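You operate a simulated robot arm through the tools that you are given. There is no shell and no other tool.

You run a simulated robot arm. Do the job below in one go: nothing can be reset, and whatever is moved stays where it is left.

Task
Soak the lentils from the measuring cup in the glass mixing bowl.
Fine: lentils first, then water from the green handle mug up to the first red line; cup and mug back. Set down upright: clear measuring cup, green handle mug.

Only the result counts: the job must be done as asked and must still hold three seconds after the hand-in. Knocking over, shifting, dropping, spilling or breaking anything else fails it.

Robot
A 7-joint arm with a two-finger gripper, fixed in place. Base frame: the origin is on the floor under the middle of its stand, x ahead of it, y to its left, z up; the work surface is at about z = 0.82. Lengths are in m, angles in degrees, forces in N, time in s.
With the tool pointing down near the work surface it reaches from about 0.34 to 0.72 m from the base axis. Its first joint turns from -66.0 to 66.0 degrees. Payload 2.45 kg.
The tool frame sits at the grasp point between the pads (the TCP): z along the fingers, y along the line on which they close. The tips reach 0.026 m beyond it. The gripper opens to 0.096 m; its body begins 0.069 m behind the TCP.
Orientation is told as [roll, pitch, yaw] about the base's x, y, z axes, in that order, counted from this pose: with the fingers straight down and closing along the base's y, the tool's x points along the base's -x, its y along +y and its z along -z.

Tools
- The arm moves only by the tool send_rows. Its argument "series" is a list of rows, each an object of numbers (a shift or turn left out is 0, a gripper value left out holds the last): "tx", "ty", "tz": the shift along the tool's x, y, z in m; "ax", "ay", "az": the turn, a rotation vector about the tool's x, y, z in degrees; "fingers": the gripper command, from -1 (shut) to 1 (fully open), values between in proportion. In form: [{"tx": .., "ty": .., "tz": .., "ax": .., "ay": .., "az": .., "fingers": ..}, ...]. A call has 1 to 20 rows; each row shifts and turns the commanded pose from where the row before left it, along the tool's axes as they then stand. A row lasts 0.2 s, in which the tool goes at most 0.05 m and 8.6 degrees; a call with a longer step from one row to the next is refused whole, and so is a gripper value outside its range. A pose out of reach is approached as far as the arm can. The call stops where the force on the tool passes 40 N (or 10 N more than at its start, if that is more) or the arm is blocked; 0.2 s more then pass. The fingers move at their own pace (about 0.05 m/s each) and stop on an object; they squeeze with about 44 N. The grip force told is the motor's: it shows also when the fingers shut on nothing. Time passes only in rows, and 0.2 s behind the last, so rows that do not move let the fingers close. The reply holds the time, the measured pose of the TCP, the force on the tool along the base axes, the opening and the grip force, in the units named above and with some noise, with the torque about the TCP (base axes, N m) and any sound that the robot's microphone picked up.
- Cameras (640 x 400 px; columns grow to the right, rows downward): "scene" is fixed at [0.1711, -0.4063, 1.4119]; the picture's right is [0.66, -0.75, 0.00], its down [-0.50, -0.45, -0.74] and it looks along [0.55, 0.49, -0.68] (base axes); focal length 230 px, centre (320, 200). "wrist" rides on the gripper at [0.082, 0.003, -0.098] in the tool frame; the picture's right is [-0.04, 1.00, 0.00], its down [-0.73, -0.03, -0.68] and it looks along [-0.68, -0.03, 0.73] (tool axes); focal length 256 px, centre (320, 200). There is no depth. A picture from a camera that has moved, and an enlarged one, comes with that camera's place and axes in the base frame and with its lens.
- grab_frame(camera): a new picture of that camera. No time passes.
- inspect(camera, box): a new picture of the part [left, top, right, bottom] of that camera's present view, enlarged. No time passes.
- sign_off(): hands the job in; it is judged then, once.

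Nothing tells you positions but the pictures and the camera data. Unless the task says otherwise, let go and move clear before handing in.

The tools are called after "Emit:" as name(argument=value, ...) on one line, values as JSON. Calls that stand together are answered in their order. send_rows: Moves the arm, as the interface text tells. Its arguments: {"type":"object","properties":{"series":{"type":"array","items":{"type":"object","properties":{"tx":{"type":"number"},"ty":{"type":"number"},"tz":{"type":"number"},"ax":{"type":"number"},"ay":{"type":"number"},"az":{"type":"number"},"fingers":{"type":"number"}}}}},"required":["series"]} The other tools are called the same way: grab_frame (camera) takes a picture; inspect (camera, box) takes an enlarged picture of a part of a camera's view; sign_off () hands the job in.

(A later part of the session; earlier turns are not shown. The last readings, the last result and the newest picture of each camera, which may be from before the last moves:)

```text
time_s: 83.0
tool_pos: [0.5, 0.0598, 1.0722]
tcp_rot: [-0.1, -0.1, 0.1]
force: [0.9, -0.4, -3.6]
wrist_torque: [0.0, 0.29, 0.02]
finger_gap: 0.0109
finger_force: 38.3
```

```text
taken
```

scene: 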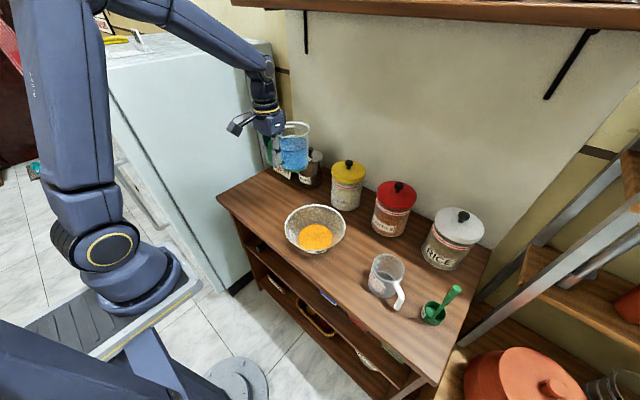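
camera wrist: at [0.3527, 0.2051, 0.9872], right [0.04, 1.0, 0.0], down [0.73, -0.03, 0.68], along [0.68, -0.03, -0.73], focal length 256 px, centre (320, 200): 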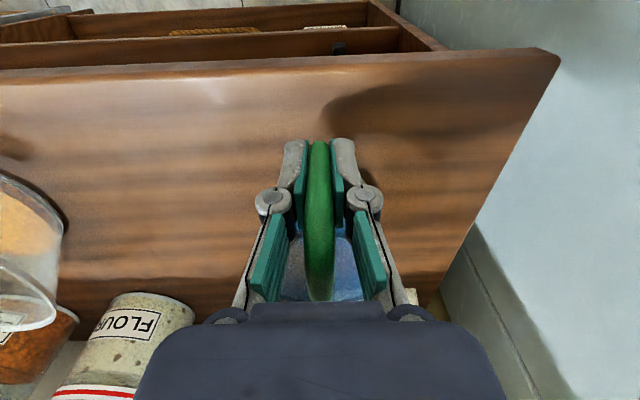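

The mug is level at height. Now I'll yaw it 90° so its free lip faces the bowl.

Emit:
send_rows(series=[{"az": 4}, {"az": 6}, {"az": 6}, {"az": 6}, {"az": 6}, {"az": 6}, {"az": 6}, {"az": 6}, {"az": 6}, {"az": 6}, {"az": 6}, {"az": 6}, {"az": 6}, {"az": 6}, {"az": 5}, {"az": 3}, {}])

Emit:
grab_frame(camera="scene")

Emit:
grab_frame(camera="wrist")

Emit:
inspect(camera="scene", box=[240, 90, 380, 260])

```text
time_s: 86.6
tool_pos: [0.5006, 0.062, 1.0722]
tcp_rot: [0.0, -0.2, -89.9]
force: [0.0, 0.6, -4.3]
wrist_torque: [0.29, 0.0, -0.02]
finger_gap: 0.0108
finger_force: 38.3
```

```text
taken
```

scene: 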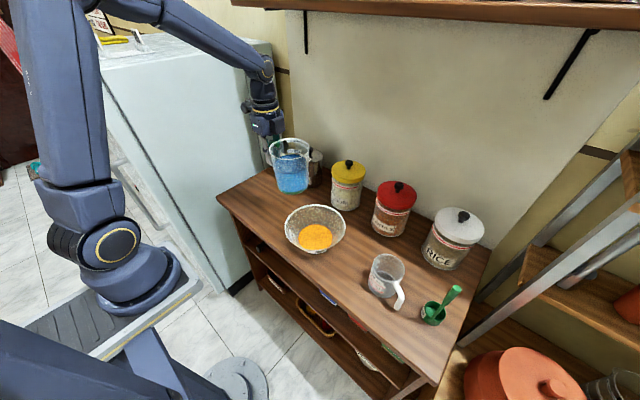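

```text
taken
camera wrist: at [0.5034, 0.1451, 1.1729], right [1.0, -0.04, 0.0], down [-0.03, -0.73, 0.68], along [-0.03, -0.68, -0.73], focal length 256 px, centre (320, 200)
```

wrist: 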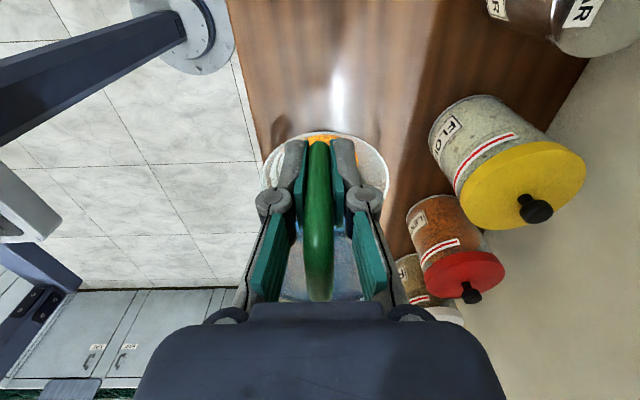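

```text
2.35 times, centred on (310, 175) of scene
camera zoom: at [0.1712, -0.4063, 1.4119], right [0.66, -0.75, 0.0], down [-0.5, -0.45, -0.74], along [0.55, 0.49, -0.68], focal length 540 px, centre (344, 259)
```

zoom: 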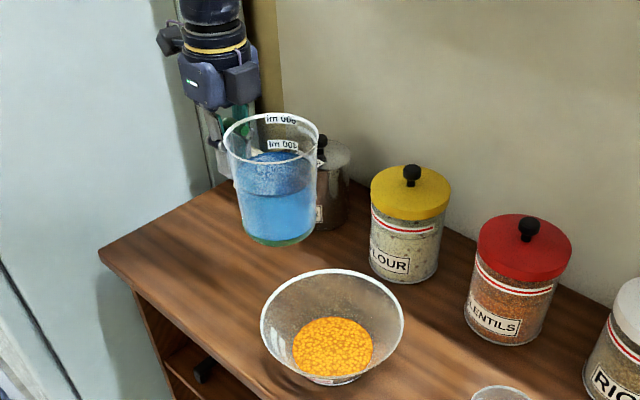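

The mug's free lip faces the bowl. I'll settle into the pouring position and tilt to 36°, which should be below the spill angle.

Emit:
send_rows(series=[{"tx": -0.017, "tz": 0.022}, {"ay": 4}, {"ay": 6}, {"ay": 6}, {"ay": 6}, {"ay": 6}, {"ay": 5}, {"ay": 3}, {}])

Emit:
inspect(camera="scene", box=[240, 90, 380, 260])

Emit:
grab_frame(camera="wrist")

```text
time_s: 88.6
tool_pos: [0.5006, 0.0448, 1.0515]
tcp_rot: [0.0, 35.9, -90.0]
force: [0.8, -0.4, -4.5]
wrist_torque: [0.22, 0.01, 0.04]
finger_gap: 0.0108
finger_force: 38.1
```

```text
2.35 times, centred on (310, 175) of scene
camera zoom: at [0.1711, -0.4063, 1.4119], right [0.66, -0.75, 0.0], down [-0.5, -0.45, -0.74], along [0.55, 0.49, -0.68], focal length 540 px, centre (344, 259)
```

zoom: 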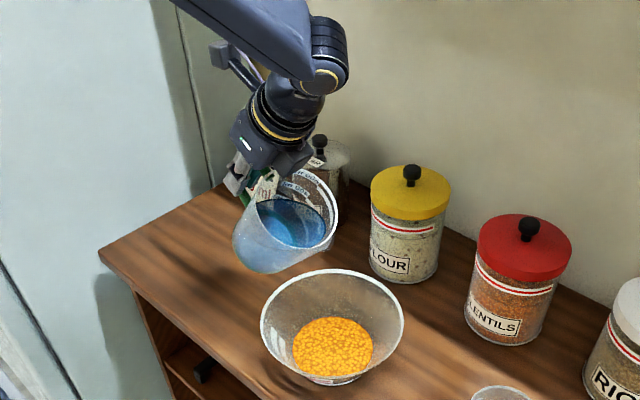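

```text
taken
camera wrist: at [0.5033, 0.0544, 1.1803], right [1.0, -0.03, -0.02], down [-0.03, -0.99, 0.12], along [-0.03, -0.12, -0.99], focal length 256 px, centre (320, 200)
```

wrist: 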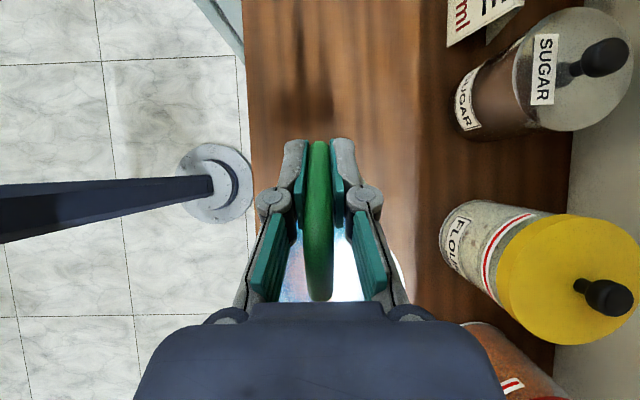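

No slip in the grip, and the water surface is approaching the lip. I'll tilt in 2° steps and look closely each time.

Emit:
send_rows(series=[{"ay": 2}, {"ay": 2}, {}, {}])

Emit:
inspect(camera="scene", box=[270, 150, 370, 260])

```text
time_s: 89.6
tool_pos: [0.5, 0.045, 1.051]
tcp_rot: [0.0, 39.9, -90.1]
force: [-0.2, 0.5, -4.2]
wrist_torque: [0.17, -0.02, 0.03]
finger_gap: 0.0107
finger_force: 38.1
```

```text
3.64 times, centred on (320, 205) of scene
camera zoom: at [0.1711, -0.4063, 1.4119], right [0.66, -0.75, 0.0], down [-0.5, -0.45, -0.74], along [0.55, 0.49, -0.68], focal length 834 px, centre (320, 182)
```

zoom: 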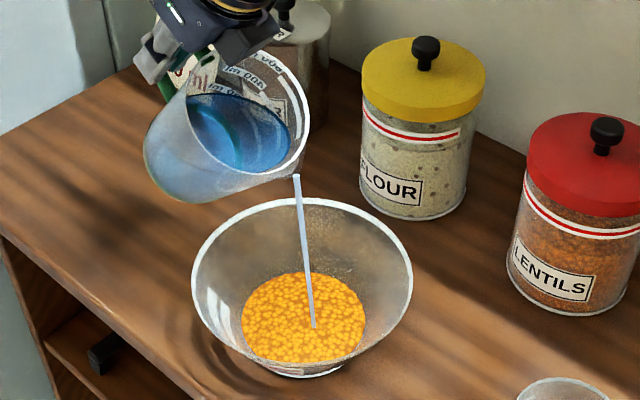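

A thin stream has started at 40° and lands in the middle of the bowl. I'll hold this tilt and let it run briefly.

Emit:
send_rows(series=[{}, {}, {}, {}, {}])

Emit:
inspect(camera="scene", box=[270, 150, 370, 260])

```text
time_s: 90.8
tool_pos: [0.5012, 0.0445, 1.0507]
tcp_rot: [0.0, 39.9, -90.0]
force: [-0.5, -0.2, -3.9]
wrist_torque: [0.19, -0.01, 0.01]
finger_gap: 0.0109
finger_force: 38.3
```

```text
3.64 times, centred on (320, 205) of scene
camera zoom: at [0.1711, -0.4063, 1.4119], right [0.66, -0.75, 0.0], down [-0.5, -0.45, -0.74], along [0.55, 0.49, -0.68], focal length 834 px, centre (320, 182)
```

zoom: 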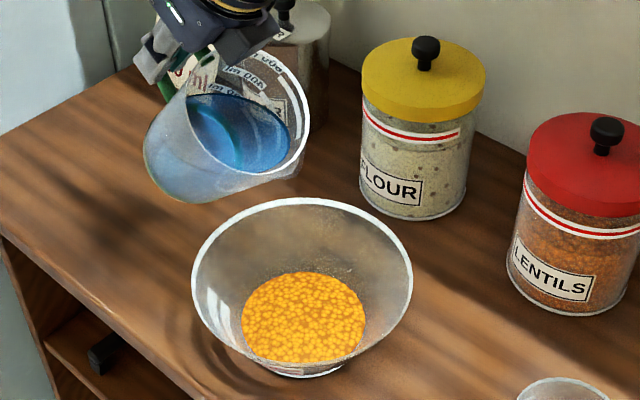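

The flow stops by itself at each tilt, so I can dose it by angle. From the scene view, the white backs of the red lines are visible on the left inner wall of the bowl. I'll pour on in small steps and compare the water's edge with the lower line.

Emit:
send_rows(series=[{"ay": 2}, {}, {}, {"ay": 2}, {}, {}, {}, {}, {}])

Emit:
inspect(camera="scene", box=[270, 150, 370, 260])

Emit:
inspect(camera="scene", box=[280, 200, 350, 255])

```text
time_s: 92.8
tool_pos: [0.5018, 0.0454, 1.0505]
tcp_rot: [0.0, 44.0, -90.0]
force: [0.8, -0.1, -4.3]
wrist_torque: [0.15, -0.03, -0.02]
finger_gap: 0.0108
finger_force: 37.9
```

```text
3.64 times, centred on (320, 205) of scene
camera zoom: at [0.1711, -0.4063, 1.4119], right [0.66, -0.75, 0.0], down [-0.5, -0.45, -0.74], along [0.55, 0.49, -0.68], focal length 834 px, centre (320, 182)
```

zoom: 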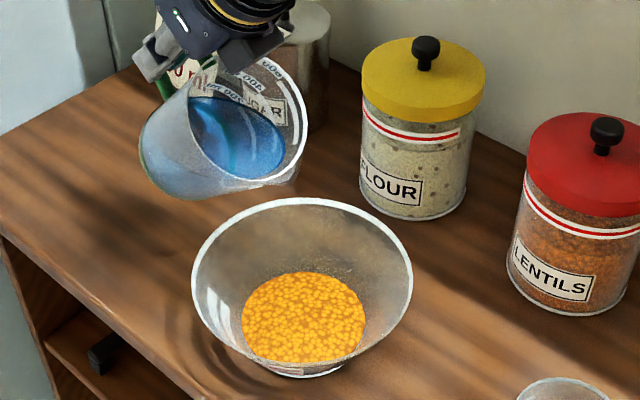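

```text
7.27 times, centred on (315, 228) of scene
camera zoom: at [0.1711, -0.4063, 1.4119], right [0.66, -0.75, 0.0], down [-0.5, -0.45, -0.74], along [0.55, 0.49, -0.68], focal length 1669 px, centre (356, 0)
```

zoom: 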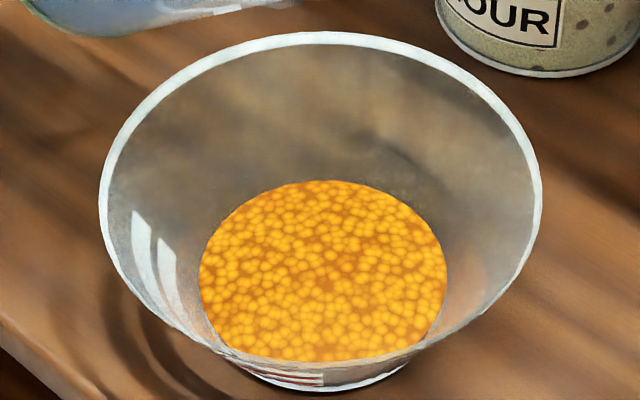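

No standing water is visible yet, because the first part has soaked in between the lentils. I'll continue with 2° steps.

Emit:
send_rows(series=[{"ay": 2}, {}, {}, {"ay": 2}, {}, {}, {}, {}, {}])

Emit:
inspect(camera="scene", box=[270, 150, 370, 260])

Emit:
inspect(camera="scene", box=[280, 200, 350, 255])

```text
time_s: 94.8
tool_pos: [0.5002, 0.0447, 1.0512]
tcp_rot: [0.1, 47.8, -90.0]
force: [0.3, -0.1, -3.3]
wrist_torque: [0.12, 0.01, -0.01]
finger_gap: 0.0109
finger_force: 38.3
```

```text
3.64 times, centred on (320, 205) of scene
camera zoom: at [0.1711, -0.4063, 1.4119], right [0.66, -0.75, 0.0], down [-0.5, -0.45, -0.74], along [0.55, 0.49, -0.68], focal length 834 px, centre (320, 182)
```

zoom: 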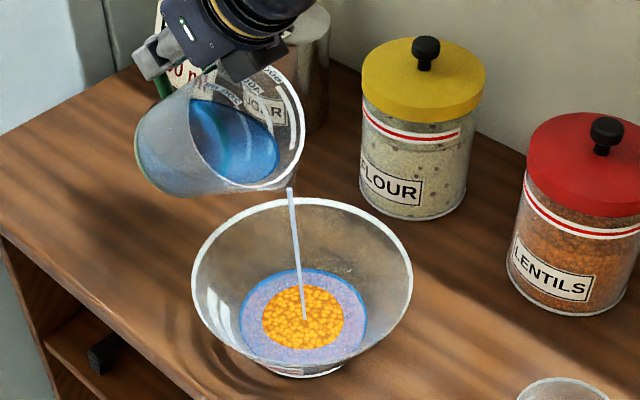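

```text
7.27 times, centred on (315, 228) of scene
camera zoom: at [0.1711, -0.4063, 1.4119], right [0.66, -0.75, 0.0], down [-0.5, -0.45, -0.74], along [0.55, 0.49, -0.68], focal length 1669 px, centre (356, 0)
```

zoom: 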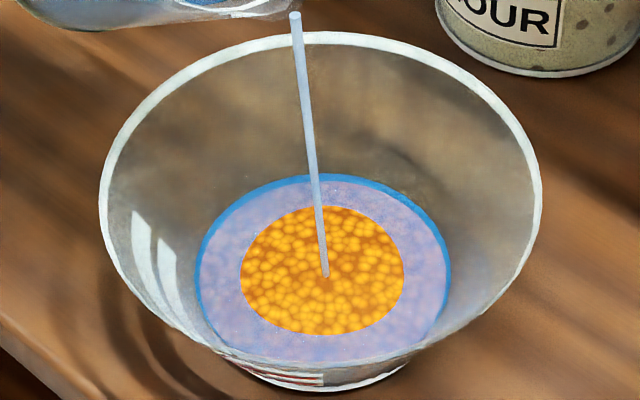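

Standing water is now visible as a ring around the lentil mound, clearly below the first line's mark on the left wall. I'll keep pouring in small steps.

Emit:
send_rows(series=[{}, {}, {"ay": 2}, {}, {}, {"ay": 2}, {}, {}, {}, {}, {}])

Emit:
inspect(camera="scene", box=[270, 150, 370, 260])

Emit:
inspect(camera="scene", box=[280, 200, 350, 255])

```text
time_s: 97.2
tool_pos: [0.4997, 0.0452, 1.0506]
tcp_rot: [-0.1, 52.0, -90.0]
force: [0.6, 0.6, -2.9]
wrist_torque: [0.06, 0.01, -0.01]
finger_gap: 0.0108
finger_force: 38.2
```

```text
3.64 times, centred on (320, 205) of scene
camera zoom: at [0.1711, -0.4063, 1.4119], right [0.66, -0.75, 0.0], down [-0.5, -0.45, -0.74], along [0.55, 0.49, -0.68], focal length 834 px, centre (320, 182)
```

zoom: 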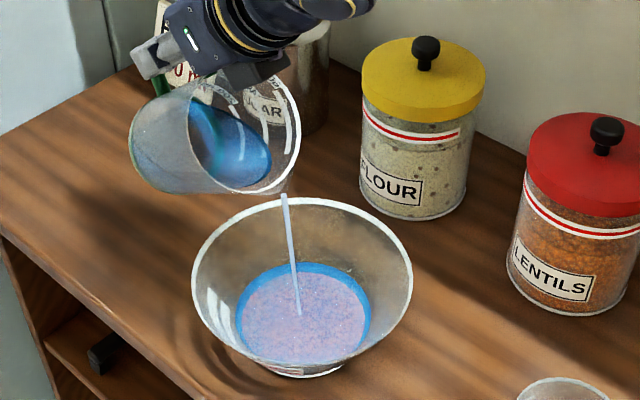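

```text
7.27 times, centred on (315, 228) of scene
camera zoom: at [0.1711, -0.4063, 1.4119], right [0.66, -0.75, 0.0], down [-0.5, -0.45, -0.74], along [0.55, 0.49, -0.68], focal length 1669 px, centre (356, 0)
```

zoom: 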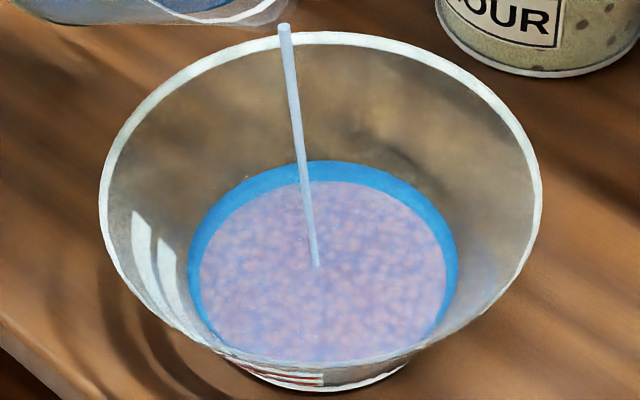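

The lentils are submerged and the water's edge is approaching the first line's mark. I'll let the stream run out before adding more.

Emit:
send_rows(series=[{}, {}, {}, {}, {}, {}])

Emit:
inspect(camera="scene", box=[270, 150, 370, 260])

Emit:
inspect(camera="scene", box=[280, 215, 330, 255])

```text
time_s: 98.6
tool_pos: [0.5002, 0.0451, 1.0511]
tcp_rot: [-0.1, 51.9, -90.0]
force: [0.1, -0.4, -3.3]
wrist_torque: [0.11, -0.02, 0.01]
finger_gap: 0.0106
finger_force: 38.3
```

```text
3.64 times, centred on (320, 205) of scene
camera zoom: at [0.1711, -0.4063, 1.4119], right [0.66, -0.75, 0.0], down [-0.5, -0.45, -0.74], along [0.55, 0.49, -0.68], focal length 834 px, centre (320, 182)
```

zoom: 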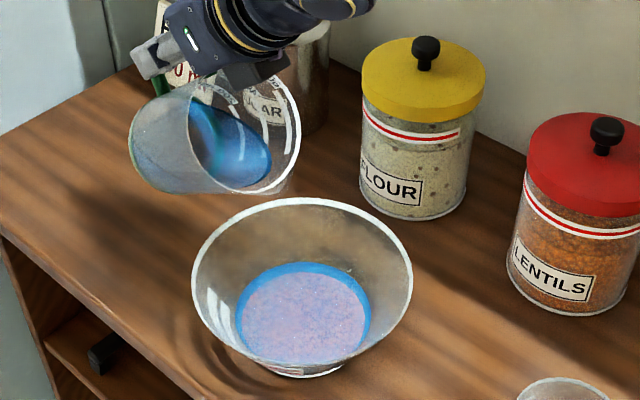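

```text
10.00 times, centred on (305, 235) of scene
camera zoom: at [0.1711, -0.4063, 1.4119], right [0.66, -0.75, 0.0], down [-0.5, -0.45, -0.74], along [0.55, 0.49, -0.68], focal length 2295 px, centre (470, -150)
```

zoom: 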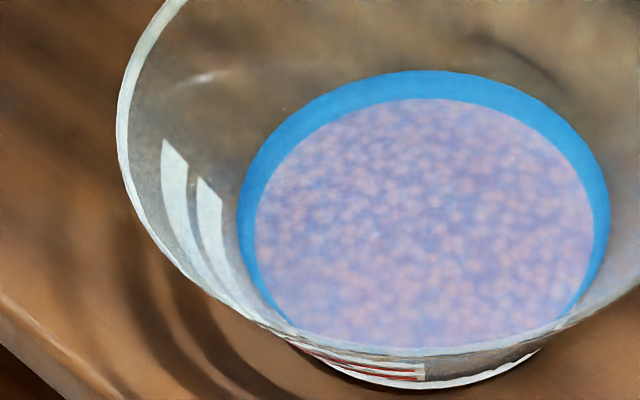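

The stream has stopped with the water edge just short of the first line's mark. I'll add 2° more, then verify with a low side view.

Emit:
send_rows(series=[{"ay": 1}, {"ay": 1}, {}, {}, {}, {}, {}, {}, {}, {}, {}, {}])

Emit:
inspect(camera="scene", box=[270, 150, 370, 260])

Emit:
inspect(camera="scene", box=[280, 215, 330, 255])

```text
time_s: 101.2
tool_pos: [0.4994, 0.0456, 1.0514]
tcp_rot: [0.0, 54.0, -90.0]
force: [0.2, -0.2, -2.7]
wrist_torque: [0.1, 0.0, -0.02]
finger_gap: 0.011
finger_force: 38.1
```

```text
3.64 times, centred on (320, 205) of scene
camera zoom: at [0.1711, -0.4063, 1.4119], right [0.66, -0.75, 0.0], down [-0.5, -0.45, -0.74], along [0.55, 0.49, -0.68], focal length 834 px, centre (320, 182)
```

zoom: 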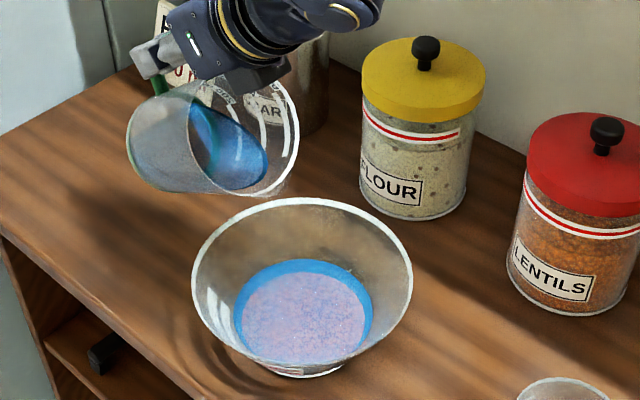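

```text
10.00 times, centred on (305, 235) of scene
camera zoom: at [0.1711, -0.4063, 1.4119], right [0.66, -0.75, 0.0], down [-0.5, -0.45, -0.74], along [0.55, 0.49, -0.68], focal length 2295 px, centre (470, -150)
```

zoom: 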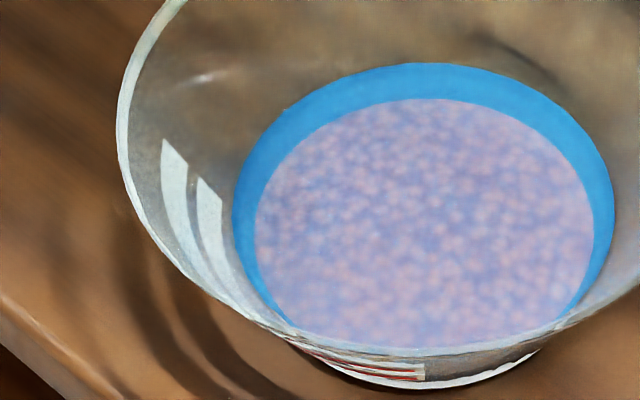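

The water's edge is nearly at the mark. I'll tip the mug upright and take it aside to inspect the bowl's side at a low angle.

Emit:
send_rows(series=[{"ay": -6}, {"ay": -6}, {"ay": -6}, {"ay": -6}, {"ay": -6}, {"ay": -6}, {"ay": -6}, {"ay": -6}, {"ay": -6}, {}, {}])

Emit:
send_rows(series=[{"az": -4}, {"az": -6}, {"az": -6}, {"az": -6}, {"az": -6}, {"az": -6}, {"az": -6}, {"az": -6}, {"az": -6}, {"az": -6}, {"az": -6}, {"az": -6}, {"az": -6}, {"az": -6}, {"az": -5}, {"az": -3}, {}])

Emit:
send_rows(series=[{"tx": 0.015, "ty": 0.015}, {"tx": 0.025, "ty": 0.025}, {"tx": 0.025, "ty": 0.025}, {"tx": 0.025, "ty": 0.02}, {"tx": 0.01}, {"tz": 0.02}, {"tz": 0.03}, {"tz": 0.03}, {"tz": 0.03}, {"tz": 0.02}, {}])

Emit:
grab_frame(camera="wrist")

Emit:
grab_frame(camera="scene")

```text
time_s: 103.6
tool_pos: [0.5013, 0.044, 1.0494]
tcp_rot: [0.0, -0.2, -89.9]
force: [0.6, -0.2, -3.8]
wrist_torque: [0.2, -0.01, 0.0]
finger_gap: 0.0107
finger_force: 37.9
```

```text
time_s: 107.2
tool_pos: [0.5007, 0.044, 1.0504]
tcp_rot: [0.0, 0.0, 0.1]
force: [0.3, -0.3, -3.4]
wrist_torque: [-0.01, 0.16, -0.01]
finger_gap: 0.0107
finger_force: 37.8
```

```text
time_s: 109.6
tool_pos: [0.3983, 0.1305, 0.9173]
tcp_rot: [-0.2, 0.1, 0.1]
force: [-0.8, 0.7, -2.5]
wrist_torque: [0.01, 0.16, 0.02]
finger_gap: 0.0109
finger_force: 38.1
```

```text
taken
camera wrist: at [0.3166, 0.135, 1.0183], right [0.04, 1.0, 0.0], down [0.73, -0.03, 0.68], along [0.68, -0.03, -0.73], focal length 256 px, centre (320, 200)
```

wrist: 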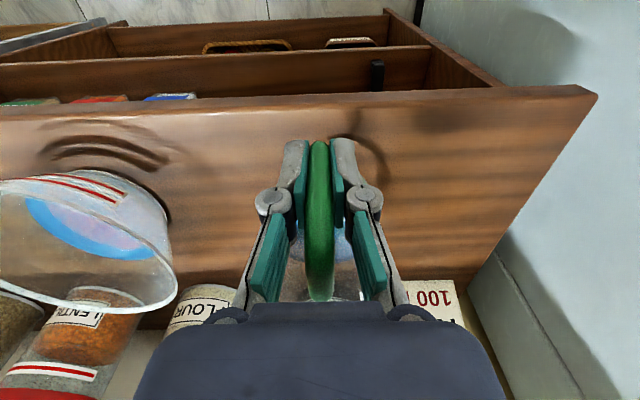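

```text
taken
```

scene: 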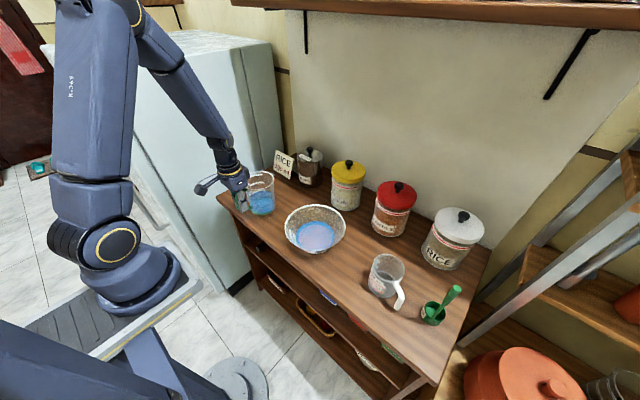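

Emit:
inspect(camera="wrist", box=[0, 160, 190, 320])

Emit:
inspect(camera="wrist", box=[0, 160, 130, 250])

```text
2.50 times, centred on (95, 240) of wrist
camera zoom: at [0.3166, 0.135, 1.0183], right [0.04, 1.0, 0.0], down [0.73, -0.03, 0.68], along [0.68, -0.03, -0.73], focal length 640 px, centre (882, 100)
```

zoom: 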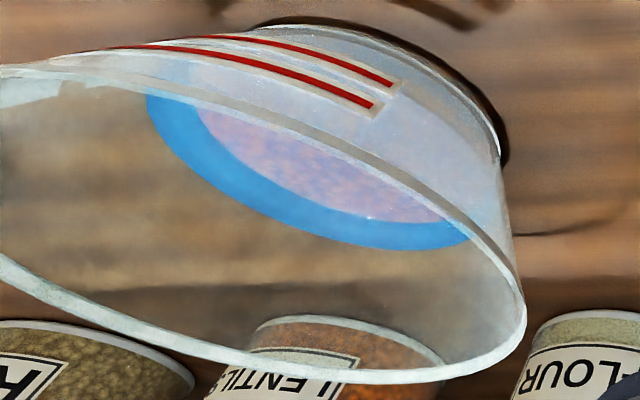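

```text
4.44 times, centred on (65, 205) of wrist
camera zoom: at [0.3166, 0.135, 1.0183], right [0.04, 1.0, 0.0], down [0.73, -0.03, 0.68], along [0.68, -0.03, -0.73], focal length 1138 px, centre (1453, 178)
```

zoom: 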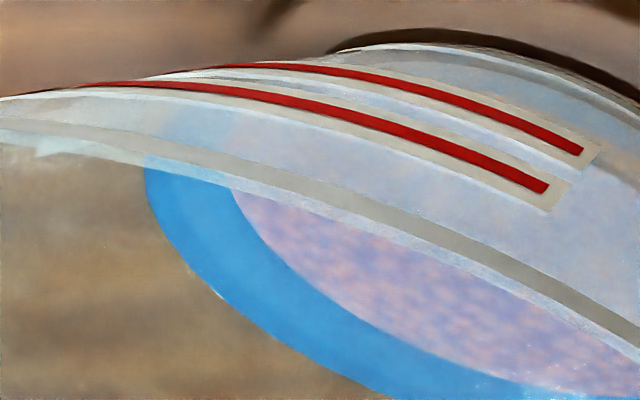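

The low view shows both red lines, but the angle is still too steep to judge the level against them. I'll back off toward the mug's home side, stay low and turn the camera toward the bowl for a flatter view.

Emit:
send_rows(series=[{"az": 5}, {"az": 5}, {"az": 5}, {"az": 5}, {"ty": 0.02}, {"ty": 0.025}, {"ty": 0.025}, {"ty": 0.025}, {"tz": 0.009}, {"tz": 0.008}, {}])

Emit:
grab_frame(camera="wrist")

Emit:
grab_frame(camera="scene")

```text
time_s: 112.0
tool_pos: [0.431, 0.2166, 0.9035]
tcp_rot: [0.0, 0.0, -19.9]
force: [0.1, 0.8, -4.0]
wrist_torque: [0.07, 0.15, 0.02]
finger_gap: 0.0108
finger_force: 37.9
```

```text
taken
camera wrist: at [0.3561, 0.2496, 1.0033], right [0.38, 0.93, 0.0], down [0.68, -0.28, 0.68], along [0.63, -0.26, -0.73], focal length 256 px, centre (320, 200)
```

wrist: 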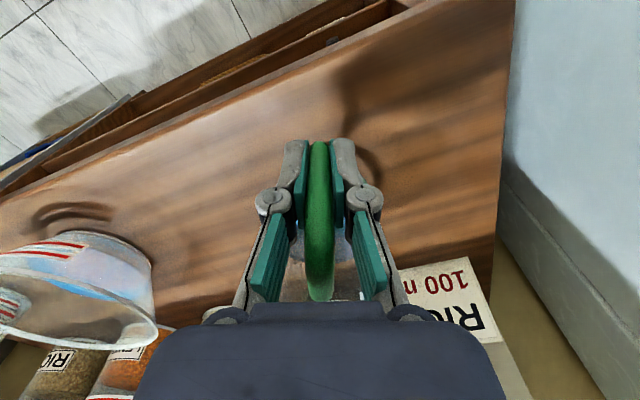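

```text
taken
```

scene: 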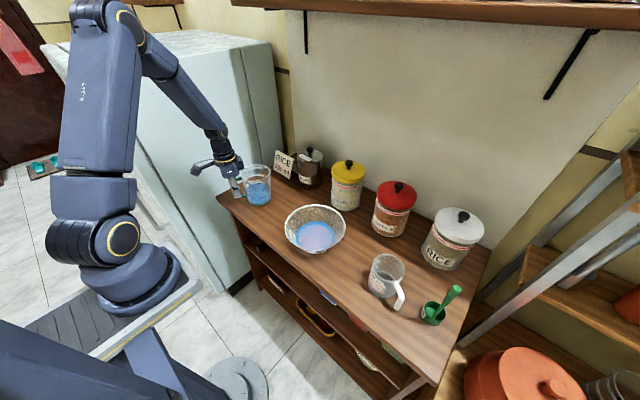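

Emit:
inspect(camera="wrist", box=[0, 225, 165, 350])

Emit:
inspect(camera="wrist", box=[40, 225, 160, 300])

```text
3.20 times, centred on (82, 288) of wrist
camera zoom: at [0.3561, 0.2496, 1.0033], right [0.38, 0.93, 0.0], down [0.68, -0.28, 0.68], along [0.63, -0.26, -0.73], focal length 819 px, centre (1080, -80)
```

zoom: 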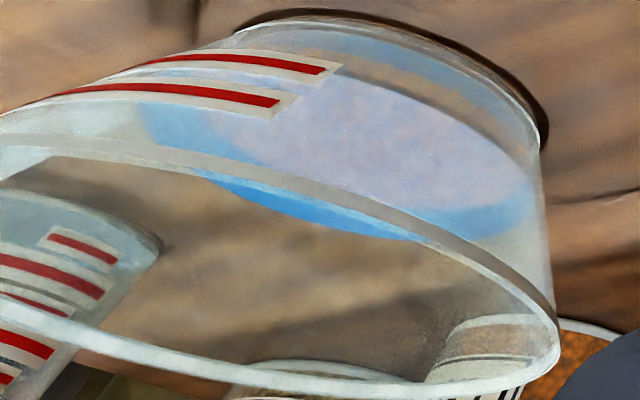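

```text
5.33 times, centred on (100, 262) of wrist
camera zoom: at [0.3561, 0.2496, 1.0033], right [0.38, 0.93, 0.0], down [0.68, -0.28, 0.68], along [0.63, -0.26, -0.73], focal length 1365 px, centre (1493, -133)
```

zoom: 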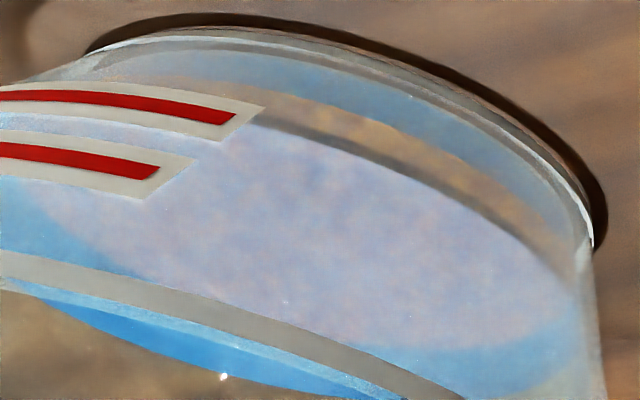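

This flatter view shows the near water line (grey arc) just on the base side of the first red line, so the level is still about 3–5 mm short. I'll go back and pour a little more.

Emit:
send_rows(series=[{"tz": -0.02}, {"tz": -0.03}, {"tz": -0.035}, {"tz": -0.035}, {"tz": -0.03}, {"tx": -0.0206, "ty": -0.02295}, {"tx": -0.0206, "ty": -0.02295}, {"tx": -0.0206, "ty": -0.02295}, {"tx": -0.0206, "ty": -0.02295}, {"tx": -0.0206, "ty": -0.02295}, {"tx": -0.0206, "ty": -0.02295}, {}])

Emit:
send_rows(series=[{"az": 4}, {"az": 6}, {"az": 6}, {"az": 6}, {"az": 6}, {"az": 6}, {"az": 6}, {"az": 6}, {"az": 6}, {"az": 6}, {"az": 6}, {"az": 6}, {}])

Emit:
grab_frame(camera="scene")

```text
time_s: 114.6
tool_pos: [0.5045, 0.0453, 1.0521]
tcp_rot: [0.0, 0.0, -19.9]
force: [0.4, -0.4, -2.9]
wrist_torque: [0.08, 0.19, 0.01]
finger_gap: 0.0109
finger_force: 38.1
```

```text
time_s: 117.4
tool_pos: [0.5015, 0.0489, 1.0533]
tcp_rot: [0.0, 0.0, -90.1]
force: [-0.4, -0.3, -2.6]
wrist_torque: [0.17, -0.02, 0.03]
finger_gap: 0.0108
finger_force: 38.4
```

```text
taken
```

scene: 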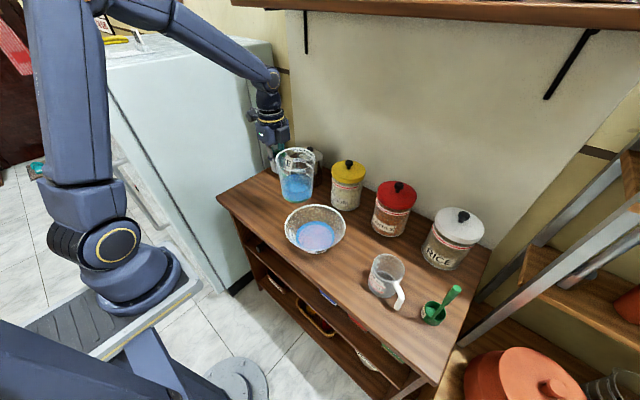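

The mug is back in the pour position. I'll tilt to 50°, then go carefully past the previous 54°.

Emit:
send_rows(series=[{"ay": 4}, {"ay": 6}, {"ay": 6}, {"ay": 6}, {"ay": 6}, {"ay": 6}, {"ay": 6}, {"ay": 6}, {"ay": 4}, {}, {"ay": 2}, {"ay": 2}, {}, {}])

Emit:
inspect(camera="scene", box=[270, 150, 370, 260])

Emit:
send_rows(series=[{"ay": 1.5}, {}, {}, {}, {}, {}, {}, {}, {}])

Emit:
inspect(camera="scene", box=[280, 215, 330, 255])

```text
time_s: 120.4
tool_pos: [0.5029, 0.0465, 1.0545]
tcp_rot: [0.1, 53.9, -89.9]
force: [-0.3, 0.3, -2.3]
wrist_torque: [0.06, 0.01, 0.0]
finger_gap: 0.0107
finger_force: 37.7
```

```text
3.64 times, centred on (320, 205) of scene
camera zoom: at [0.1711, -0.4063, 1.4119], right [0.66, -0.75, 0.0], down [-0.5, -0.45, -0.74], along [0.55, 0.49, -0.68], focal length 834 px, centre (320, 182)
```

zoom: 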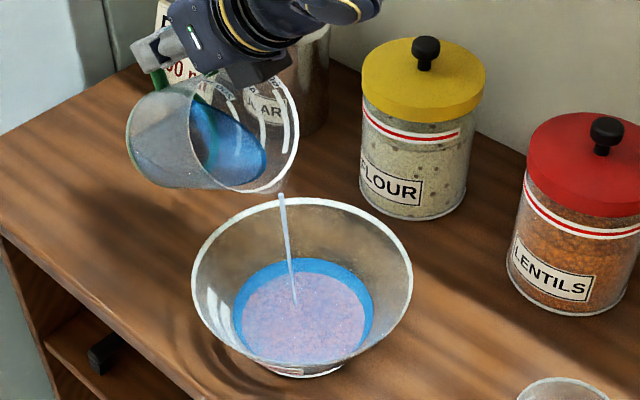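

```text
time_s: 122.4
tool_pos: [0.5009, 0.0458, 1.0558]
tcp_rot: [0.1, 55.4, -90.0]
force: [0.7, 0.0, -2.9]
wrist_torque: [0.05, 0.03, 0.02]
finger_gap: 0.0108
finger_force: 38.5
```

```text
10.00 times, centred on (305, 235) of scene
camera zoom: at [0.1711, -0.4063, 1.4119], right [0.66, -0.75, 0.0], down [-0.5, -0.45, -0.74], along [0.55, 0.49, -0.68], focal length 2295 px, centre (470, -150)
```

zoom: 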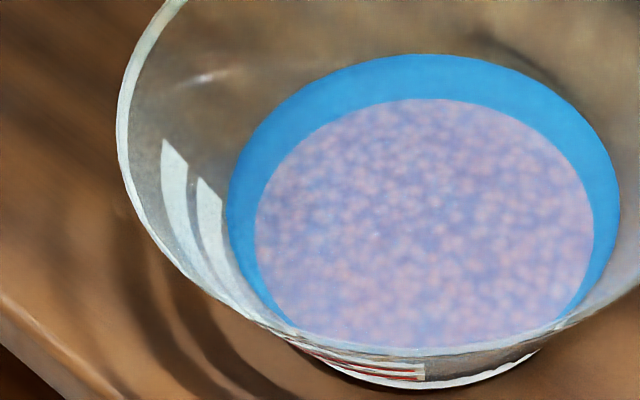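

The water's edge now just touches the lower line's mark in the scene view. I'll confirm the stream has stopped, then check again from the low side view.

Emit:
inspect(camera="scene", box=[270, 150, 370, 260])

Emit:
send_rows(series=[{"ay": -5.5}, {"ay": -6}, {"ay": -6}, {"ay": -6}, {"ay": -6}, {"ay": -6}, {"ay": -6}, {"ay": -6}, {"ay": -5}, {"ay": -3}, {}])

Emit:
send_rows(series=[{"az": -4}, {"az": -6}, {"az": -6}, {"az": -6}, {"az": -6}, {"az": -6}, {"az": -6}, {"az": -6}, {"az": -6}, {"az": -6}, {"az": -6}, {"az": -6}, {}])

Emit:
send_rows(series=[{"tx": 0.0206, "ty": 0.02295}, {"tx": 0.0206, "ty": 0.02295}, {"tx": 0.0206, "ty": 0.02295}, {"tx": 0.0206, "ty": 0.02295}, {"tx": 0.0206, "ty": 0.02295}, {"tx": 0.0206, "ty": 0.02295}, {"tz": 0.02}, {"tz": 0.03}, {"tz": 0.035}, {"tz": 0.035}, {"tz": 0.03}, {}])

Emit:
inspect(camera="wrist", box=[0, 225, 165, 350])

Emit:
inspect(camera="wrist", box=[40, 225, 160, 300])

```text
3.64 times, centred on (320, 205) of scene
camera zoom: at [0.1711, -0.4063, 1.4119], right [0.66, -0.75, 0.0], down [-0.5, -0.45, -0.74], along [0.55, 0.49, -0.68], focal length 834 px, centre (320, 182)
```

zoom: 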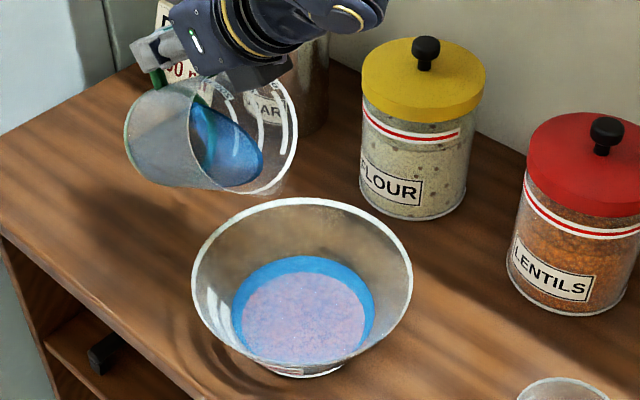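

```text
time_s: 124.8
tool_pos: [0.5012, 0.046, 1.0545]
tcp_rot: [0.0, -0.2, -90.0]
force: [-0.4, 0.2, -2.9]
wrist_torque: [0.14, 0.01, 0.0]
finger_gap: 0.0108
finger_force: 38.2
```

```text
time_s: 127.6
tool_pos: [0.5014, 0.0476, 1.0534]
tcp_rot: [0.0, 0.0, -19.8]
force: [0.2, 0.7, -2.6]
wrist_torque: [0.06, 0.13, -0.01]
finger_gap: 0.0107
finger_force: 37.8
```

```text
time_s: 130.2
tool_pos: [0.4317, 0.2184, 0.9021]
tcp_rot: [0.0, -0.2, -20.0]
force: [0.6, 0.0, -2.6]
wrist_torque: [0.09, 0.1, 0.01]
finger_gap: 0.0109
finger_force: 37.9
```

```text
3.20 times, centred on (82, 288) of wrist
camera zoom: at [0.3559, 0.2511, 1.0025], right [0.38, 0.93, 0.0], down [0.68, -0.28, 0.68], along [0.63, -0.26, -0.73], focal length 819 px, centre (1080, -80)
```

zoom: 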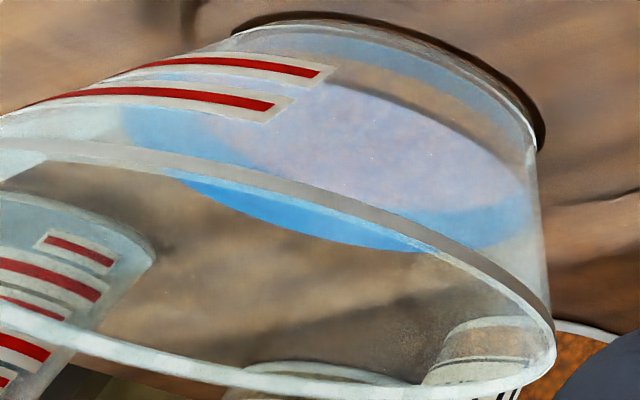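

```text
5.33 times, centred on (100, 262) of wrist
camera zoom: at [0.3559, 0.2511, 1.0025], right [0.38, 0.93, 0.0], down [0.68, -0.28, 0.68], along [0.63, -0.26, -0.73], focal length 1365 px, centre (1493, -133)
```

zoom: 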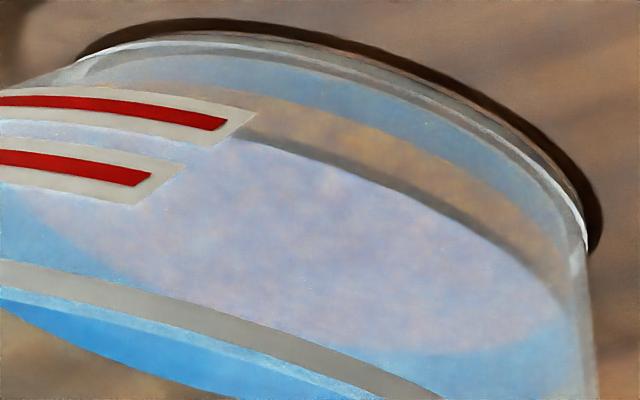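

The near water line is now almost level with the first red line. Allowing for the glass thickness, both views put it about 1–2 mm short. One last small pour of roughly 0.8° should bring it up to the line.

Emit:
send_rows(series=[{"tz": -0.02}, {"tz": -0.03}, {"tz": -0.035}, {"tz": -0.035}, {"tz": -0.03}, {"tx": -0.0206, "ty": -0.02295}, {"tx": -0.0206, "ty": -0.02295}, {"tx": -0.0206, "ty": -0.02295}, {"tx": -0.0206, "ty": -0.02295}, {"tx": -0.0206, "ty": -0.02295}, {"tx": -0.0206, "ty": -0.02295}, {}])

Emit:
send_rows(series=[{"az": 4}, {"az": 6}, {"az": 6}, {"az": 6}, {"az": 6}, {"az": 6}, {"az": 6}, {"az": 6}, {"az": 6}, {"az": 6}, {"az": 6}, {"az": 6}, {}])

Emit:
send_rows(series=[{"ay": 4}, {"ay": 6}, {"ay": 6}, {"ay": 6}, {"ay": 6}, {"ay": 6}, {"ay": 6}, {"ay": 6}, {"ay": 4}, {"ay": 2}, {"ay": 2}, {"ay": 0.7}, {}, {}])

Emit:
inspect(camera="scene", box=[270, 150, 370, 260])

Emit:
inspect(camera="scene", box=[280, 215, 330, 255])

```text
time_s: 132.8
tool_pos: [0.5035, 0.0477, 1.0544]
tcp_rot: [-0.1, 0.0, -19.8]
force: [0.2, -0.6, -2.5]
wrist_torque: [0.05, 0.14, 0.0]
finger_gap: 0.011
finger_force: 37.6
```

```text
time_s: 135.6
tool_pos: [0.4998, 0.0472, 1.0522]
tcp_rot: [0.0, -0.1, -90.0]
force: [-0.3, 0.3, -2.0]
wrist_torque: [0.15, 0.04, -0.01]
finger_gap: 0.0107
finger_force: 38.4
```

```text
time_s: 138.6
tool_pos: [0.5019, 0.0473, 1.0537]
tcp_rot: [0.0, 54.6, -90.0]
force: [-0.2, 0.0, -1.3]
wrist_torque: [0.06, 0.01, 0.01]
finger_gap: 0.0105
finger_force: 37.6
```

```text
3.64 times, centred on (320, 205) of scene
camera zoom: at [0.1711, -0.4063, 1.4119], right [0.66, -0.75, 0.0], down [-0.5, -0.45, -0.74], along [0.55, 0.49, -0.68], focal length 834 px, centre (320, 182)
```

zoom: 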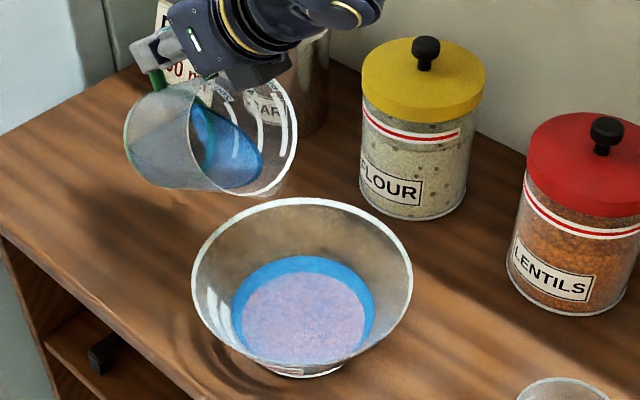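

```text
10.00 times, centred on (305, 235) of scene
camera zoom: at [0.1711, -0.4063, 1.4119], right [0.66, -0.75, 0.0], down [-0.5, -0.45, -0.74], along [0.55, 0.49, -0.68], focal length 2295 px, centre (470, -150)
```

zoom: 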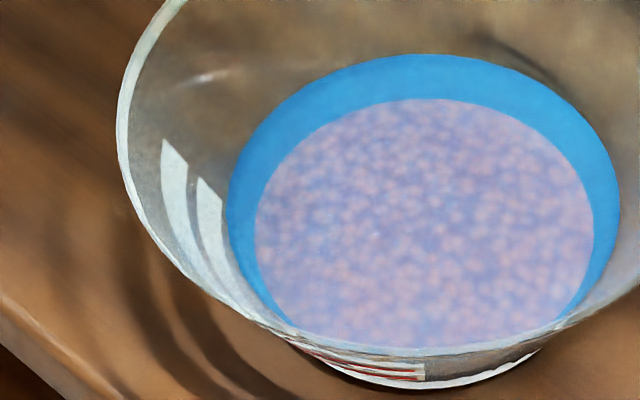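

No flow yet at 54.6°. I'll add half-degree steps and watch the water's edge.

Emit:
send_rows(series=[{"ay": 1.0}, {}, {}, {}, {"ay": 0.4}, {}, {}, {}, {}, {}])

Emit:
inspect(camera="scene", box=[270, 150, 370, 260])

Emit:
inspect(camera="scene", box=[280, 215, 330, 255])

```text
time_s: 140.8
tool_pos: [0.5014, 0.0469, 1.0542]
tcp_rot: [0.0, 55.9, -90.0]
force: [-0.4, -0.2, -2.8]
wrist_torque: [0.06, 0.0, 0.03]
finger_gap: 0.0109
finger_force: 37.9
```

```text
3.64 times, centred on (320, 205) of scene
camera zoom: at [0.1711, -0.4063, 1.4119], right [0.66, -0.75, 0.0], down [-0.5, -0.45, -0.74], along [0.55, 0.49, -0.68], focal length 834 px, centre (320, 182)
```

zoom: 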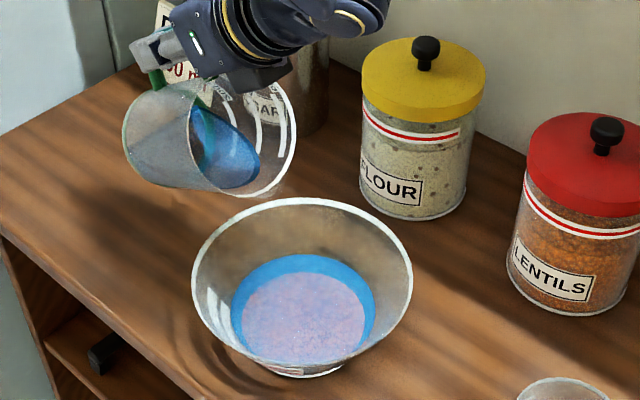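

```text
10.00 times, centred on (305, 235) of scene
camera zoom: at [0.1711, -0.4063, 1.4119], right [0.66, -0.75, 0.0], down [-0.5, -0.45, -0.74], along [0.55, 0.49, -0.68], focal length 2295 px, centre (470, -150)
```

zoom: 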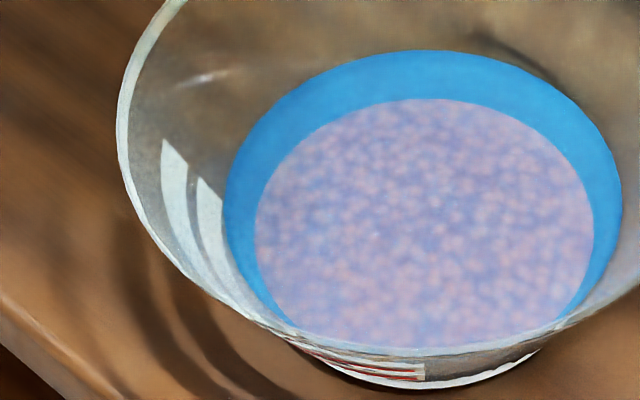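

The water's edge is at the estimated mark for the first line. Pouring is done; I'll tip the mug upright and carry it back home.

Emit:
send_rows(series=[{"ay": -6}, {"ay": -6}, {"ay": -6}, {"ay": -6}, {"ay": -6}, {"ay": -6}, {"ay": -6}, {"ay": -6}, {"ay": -5}, {"ay": -3}, {}])

Emit:
send_rows(series=[{"az": -4}, {"az": -6}, {"az": -6}, {"az": -6}, {"az": -6}, {"az": -6}, {"az": -6}, {"az": -6}, {"az": -6}, {"az": -6}, {"az": -6}, {"az": -6}, {"az": -6}, {"az": -6}, {"az": -5}, {"az": -3}, {}])

Emit:
grab_frame(camera="scene")

```text
time_s: 143.2
tool_pos: [0.5012, 0.0465, 1.0527]
tcp_rot: [0.0, 0.0, -90.0]
force: [-0.1, -0.1, -2.1]
wrist_torque: [0.14, 0.01, 0.0]
finger_gap: 0.0107
finger_force: 38.1
```

```text
time_s: 146.8
tool_pos: [0.5018, 0.0463, 1.0537]
tcp_rot: [-0.1, -0.1, 0.1]
force: [-0.8, 0.8, -2.2]
wrist_torque: [-0.04, 0.16, -0.02]
finger_gap: 0.0109
finger_force: 37.9
```

```text
taken
```

scene: 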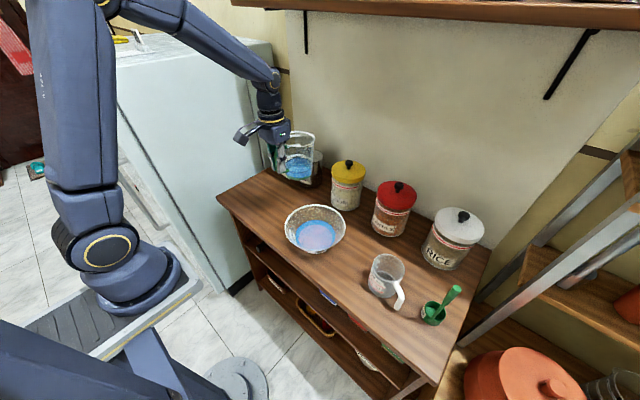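

I'll move it back over its home position and lower to just above the bench.

Emit:
send_rows(series=[{"tx": 0.0112, "ty": 0.0256}, {"tx": 0.0112, "ty": 0.0256}, {"tx": 0.0112, "ty": 0.0256}, {"tx": 0.0112, "ty": 0.0256}, {"tx": 0.0112, "ty": 0.0256}, {"tx": 0.0113, "ty": 0.0257}, {}, {"tz": 0.025}, {"tz": 0.03}, {"tz": 0.035}, {"tz": 0.03}, {"tz": 0.03}, {}])

Emit:
grab_frame(camera="wrist")

Emit:
inspect(camera="scene", box=[200, 120, 320, 230])

```text
time_s: 149.6
tool_pos: [0.4325, 0.2027, 0.9044]
tcp_rot: [0.0, 0.0, 0.2]
force: [-0.2, 0.5, -2.7]
wrist_torque: [0.0, 0.16, 0.03]
finger_gap: 0.0109
finger_force: 37.8
```

```text
taken
camera wrist: at [0.3521, 0.2065, 1.0045], right [0.04, 1.0, 0.0], down [0.73, -0.03, 0.68], along [0.68, -0.03, -0.73], focal length 256 px, centre (320, 200)
```

wrist: 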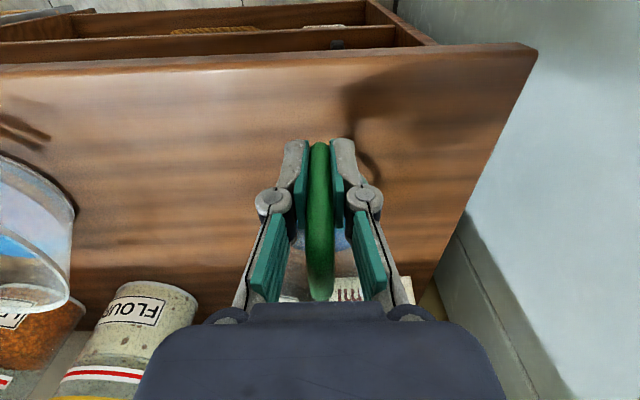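

```text
3.64 times, centred on (260, 175) of scene
camera zoom: at [0.1711, -0.4063, 1.4119], right [0.66, -0.75, 0.0], down [-0.5, -0.45, -0.74], along [0.55, 0.49, -0.68], focal length 834 px, centre (538, 291)
```

zoom: 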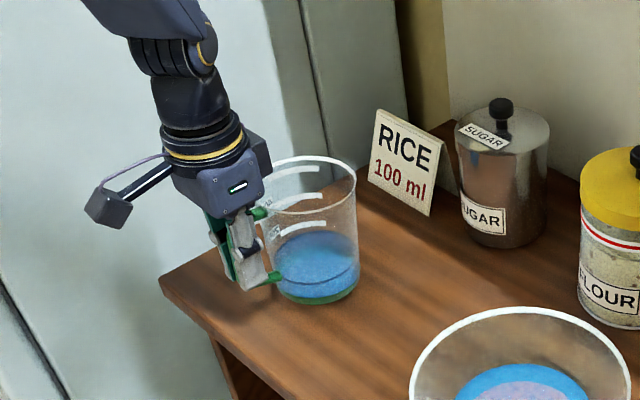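

The mug is still level and unshifted in the grip. I'll lower it gently onto its original spot.

Emit:
send_rows(series=[{"tx": -0.0015, "ty": -0.002}, {"tz": 0.007}, {"tz": 0.005}, {"tz": 0.003}, {}])

Emit:
send_rows(series=[{"tz": 0.0012}, {}])

Emit:
send_rows(series=[{"tz": 0.001}, {}])

```text
time_s: 150.8
tool_pos: [0.4355, 0.1989, 0.8888]
tcp_rot: [0.0, 0.0, 0.1]
force: [-3.8, 0.4, 8.3]
wrist_torque: [-0.01, -0.74, 0.02]
finger_gap: 0.0107
finger_force: 37.5
```

```text
time_s: 151.4
tool_pos: [0.4343, 0.1981, 0.8875]
tcp_rot: [0.0, -0.1, 0.1]
force: [-5.6, 0.5, 23.9]
wrist_torque: [-0.01, -0.55, 0.0]
finger_gap: 0.0108
finger_force: 37.7
```

```text
time_s: 152.0
tool_pos: [0.4341, 0.1981, 0.887]
tcp_rot: [0.0, 0.1, 0.2]
force: [-6.2, 1.9, 20.4]
wrist_torque: [0.03, -0.35, 0.02]
finger_gap: 0.0109
finger_force: 37.9
```

The mug rests on the bench. I'll ease off 1 mm and open the fingers.

Emit:
send_rows(series=[{"tz": -0.0012}, {}, {"fingers": -0.1}, {}, {}, {}, {}])

Emit:
grab_frame(camera="wrist")

Emit:
inspect(camera="scene", box=[200, 120, 320, 230])

```text
time_s: 153.6
tool_pos: [0.4341, 0.1988, 0.8869]
tcp_rot: [0.1, 0.0, 0.0]
force: [-0.7, 0.2, -0.2]
wrist_torque: [-0.02, 0.02, 0.03]
finger_gap: 0.0432
finger_force: 0.0
```

```text
taken
camera wrist: at [0.3526, 0.2032, 0.9874], right [0.04, 1.0, 0.0], down [0.73, -0.03, 0.68], along [0.68, -0.03, -0.73], focal length 256 px, centre (320, 200)
```

wrist: 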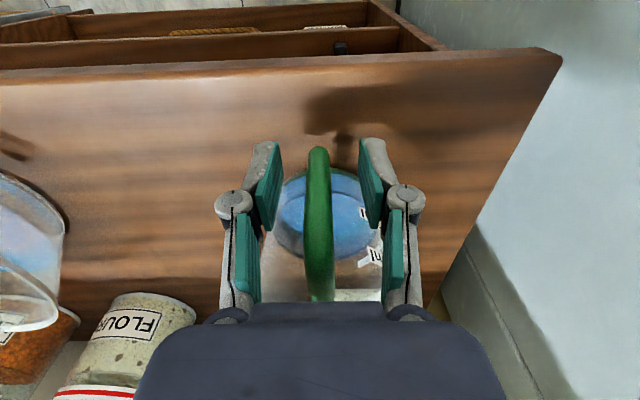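

```text
3.64 times, centred on (260, 175) of scene
camera zoom: at [0.1711, -0.4063, 1.4119], right [0.66, -0.75, 0.0], down [-0.5, -0.45, -0.74], along [0.55, 0.49, -0.68], focal length 834 px, centre (538, 291)
```

zoom: 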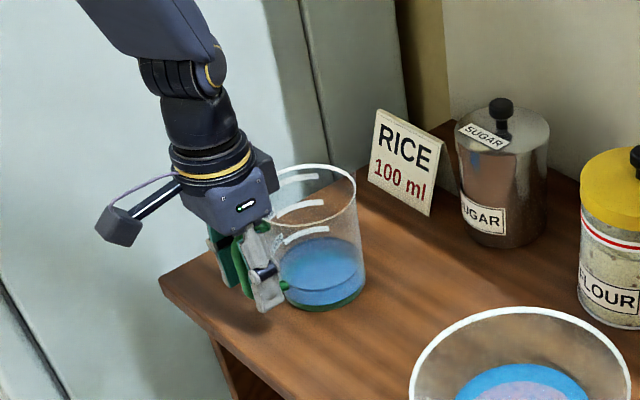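

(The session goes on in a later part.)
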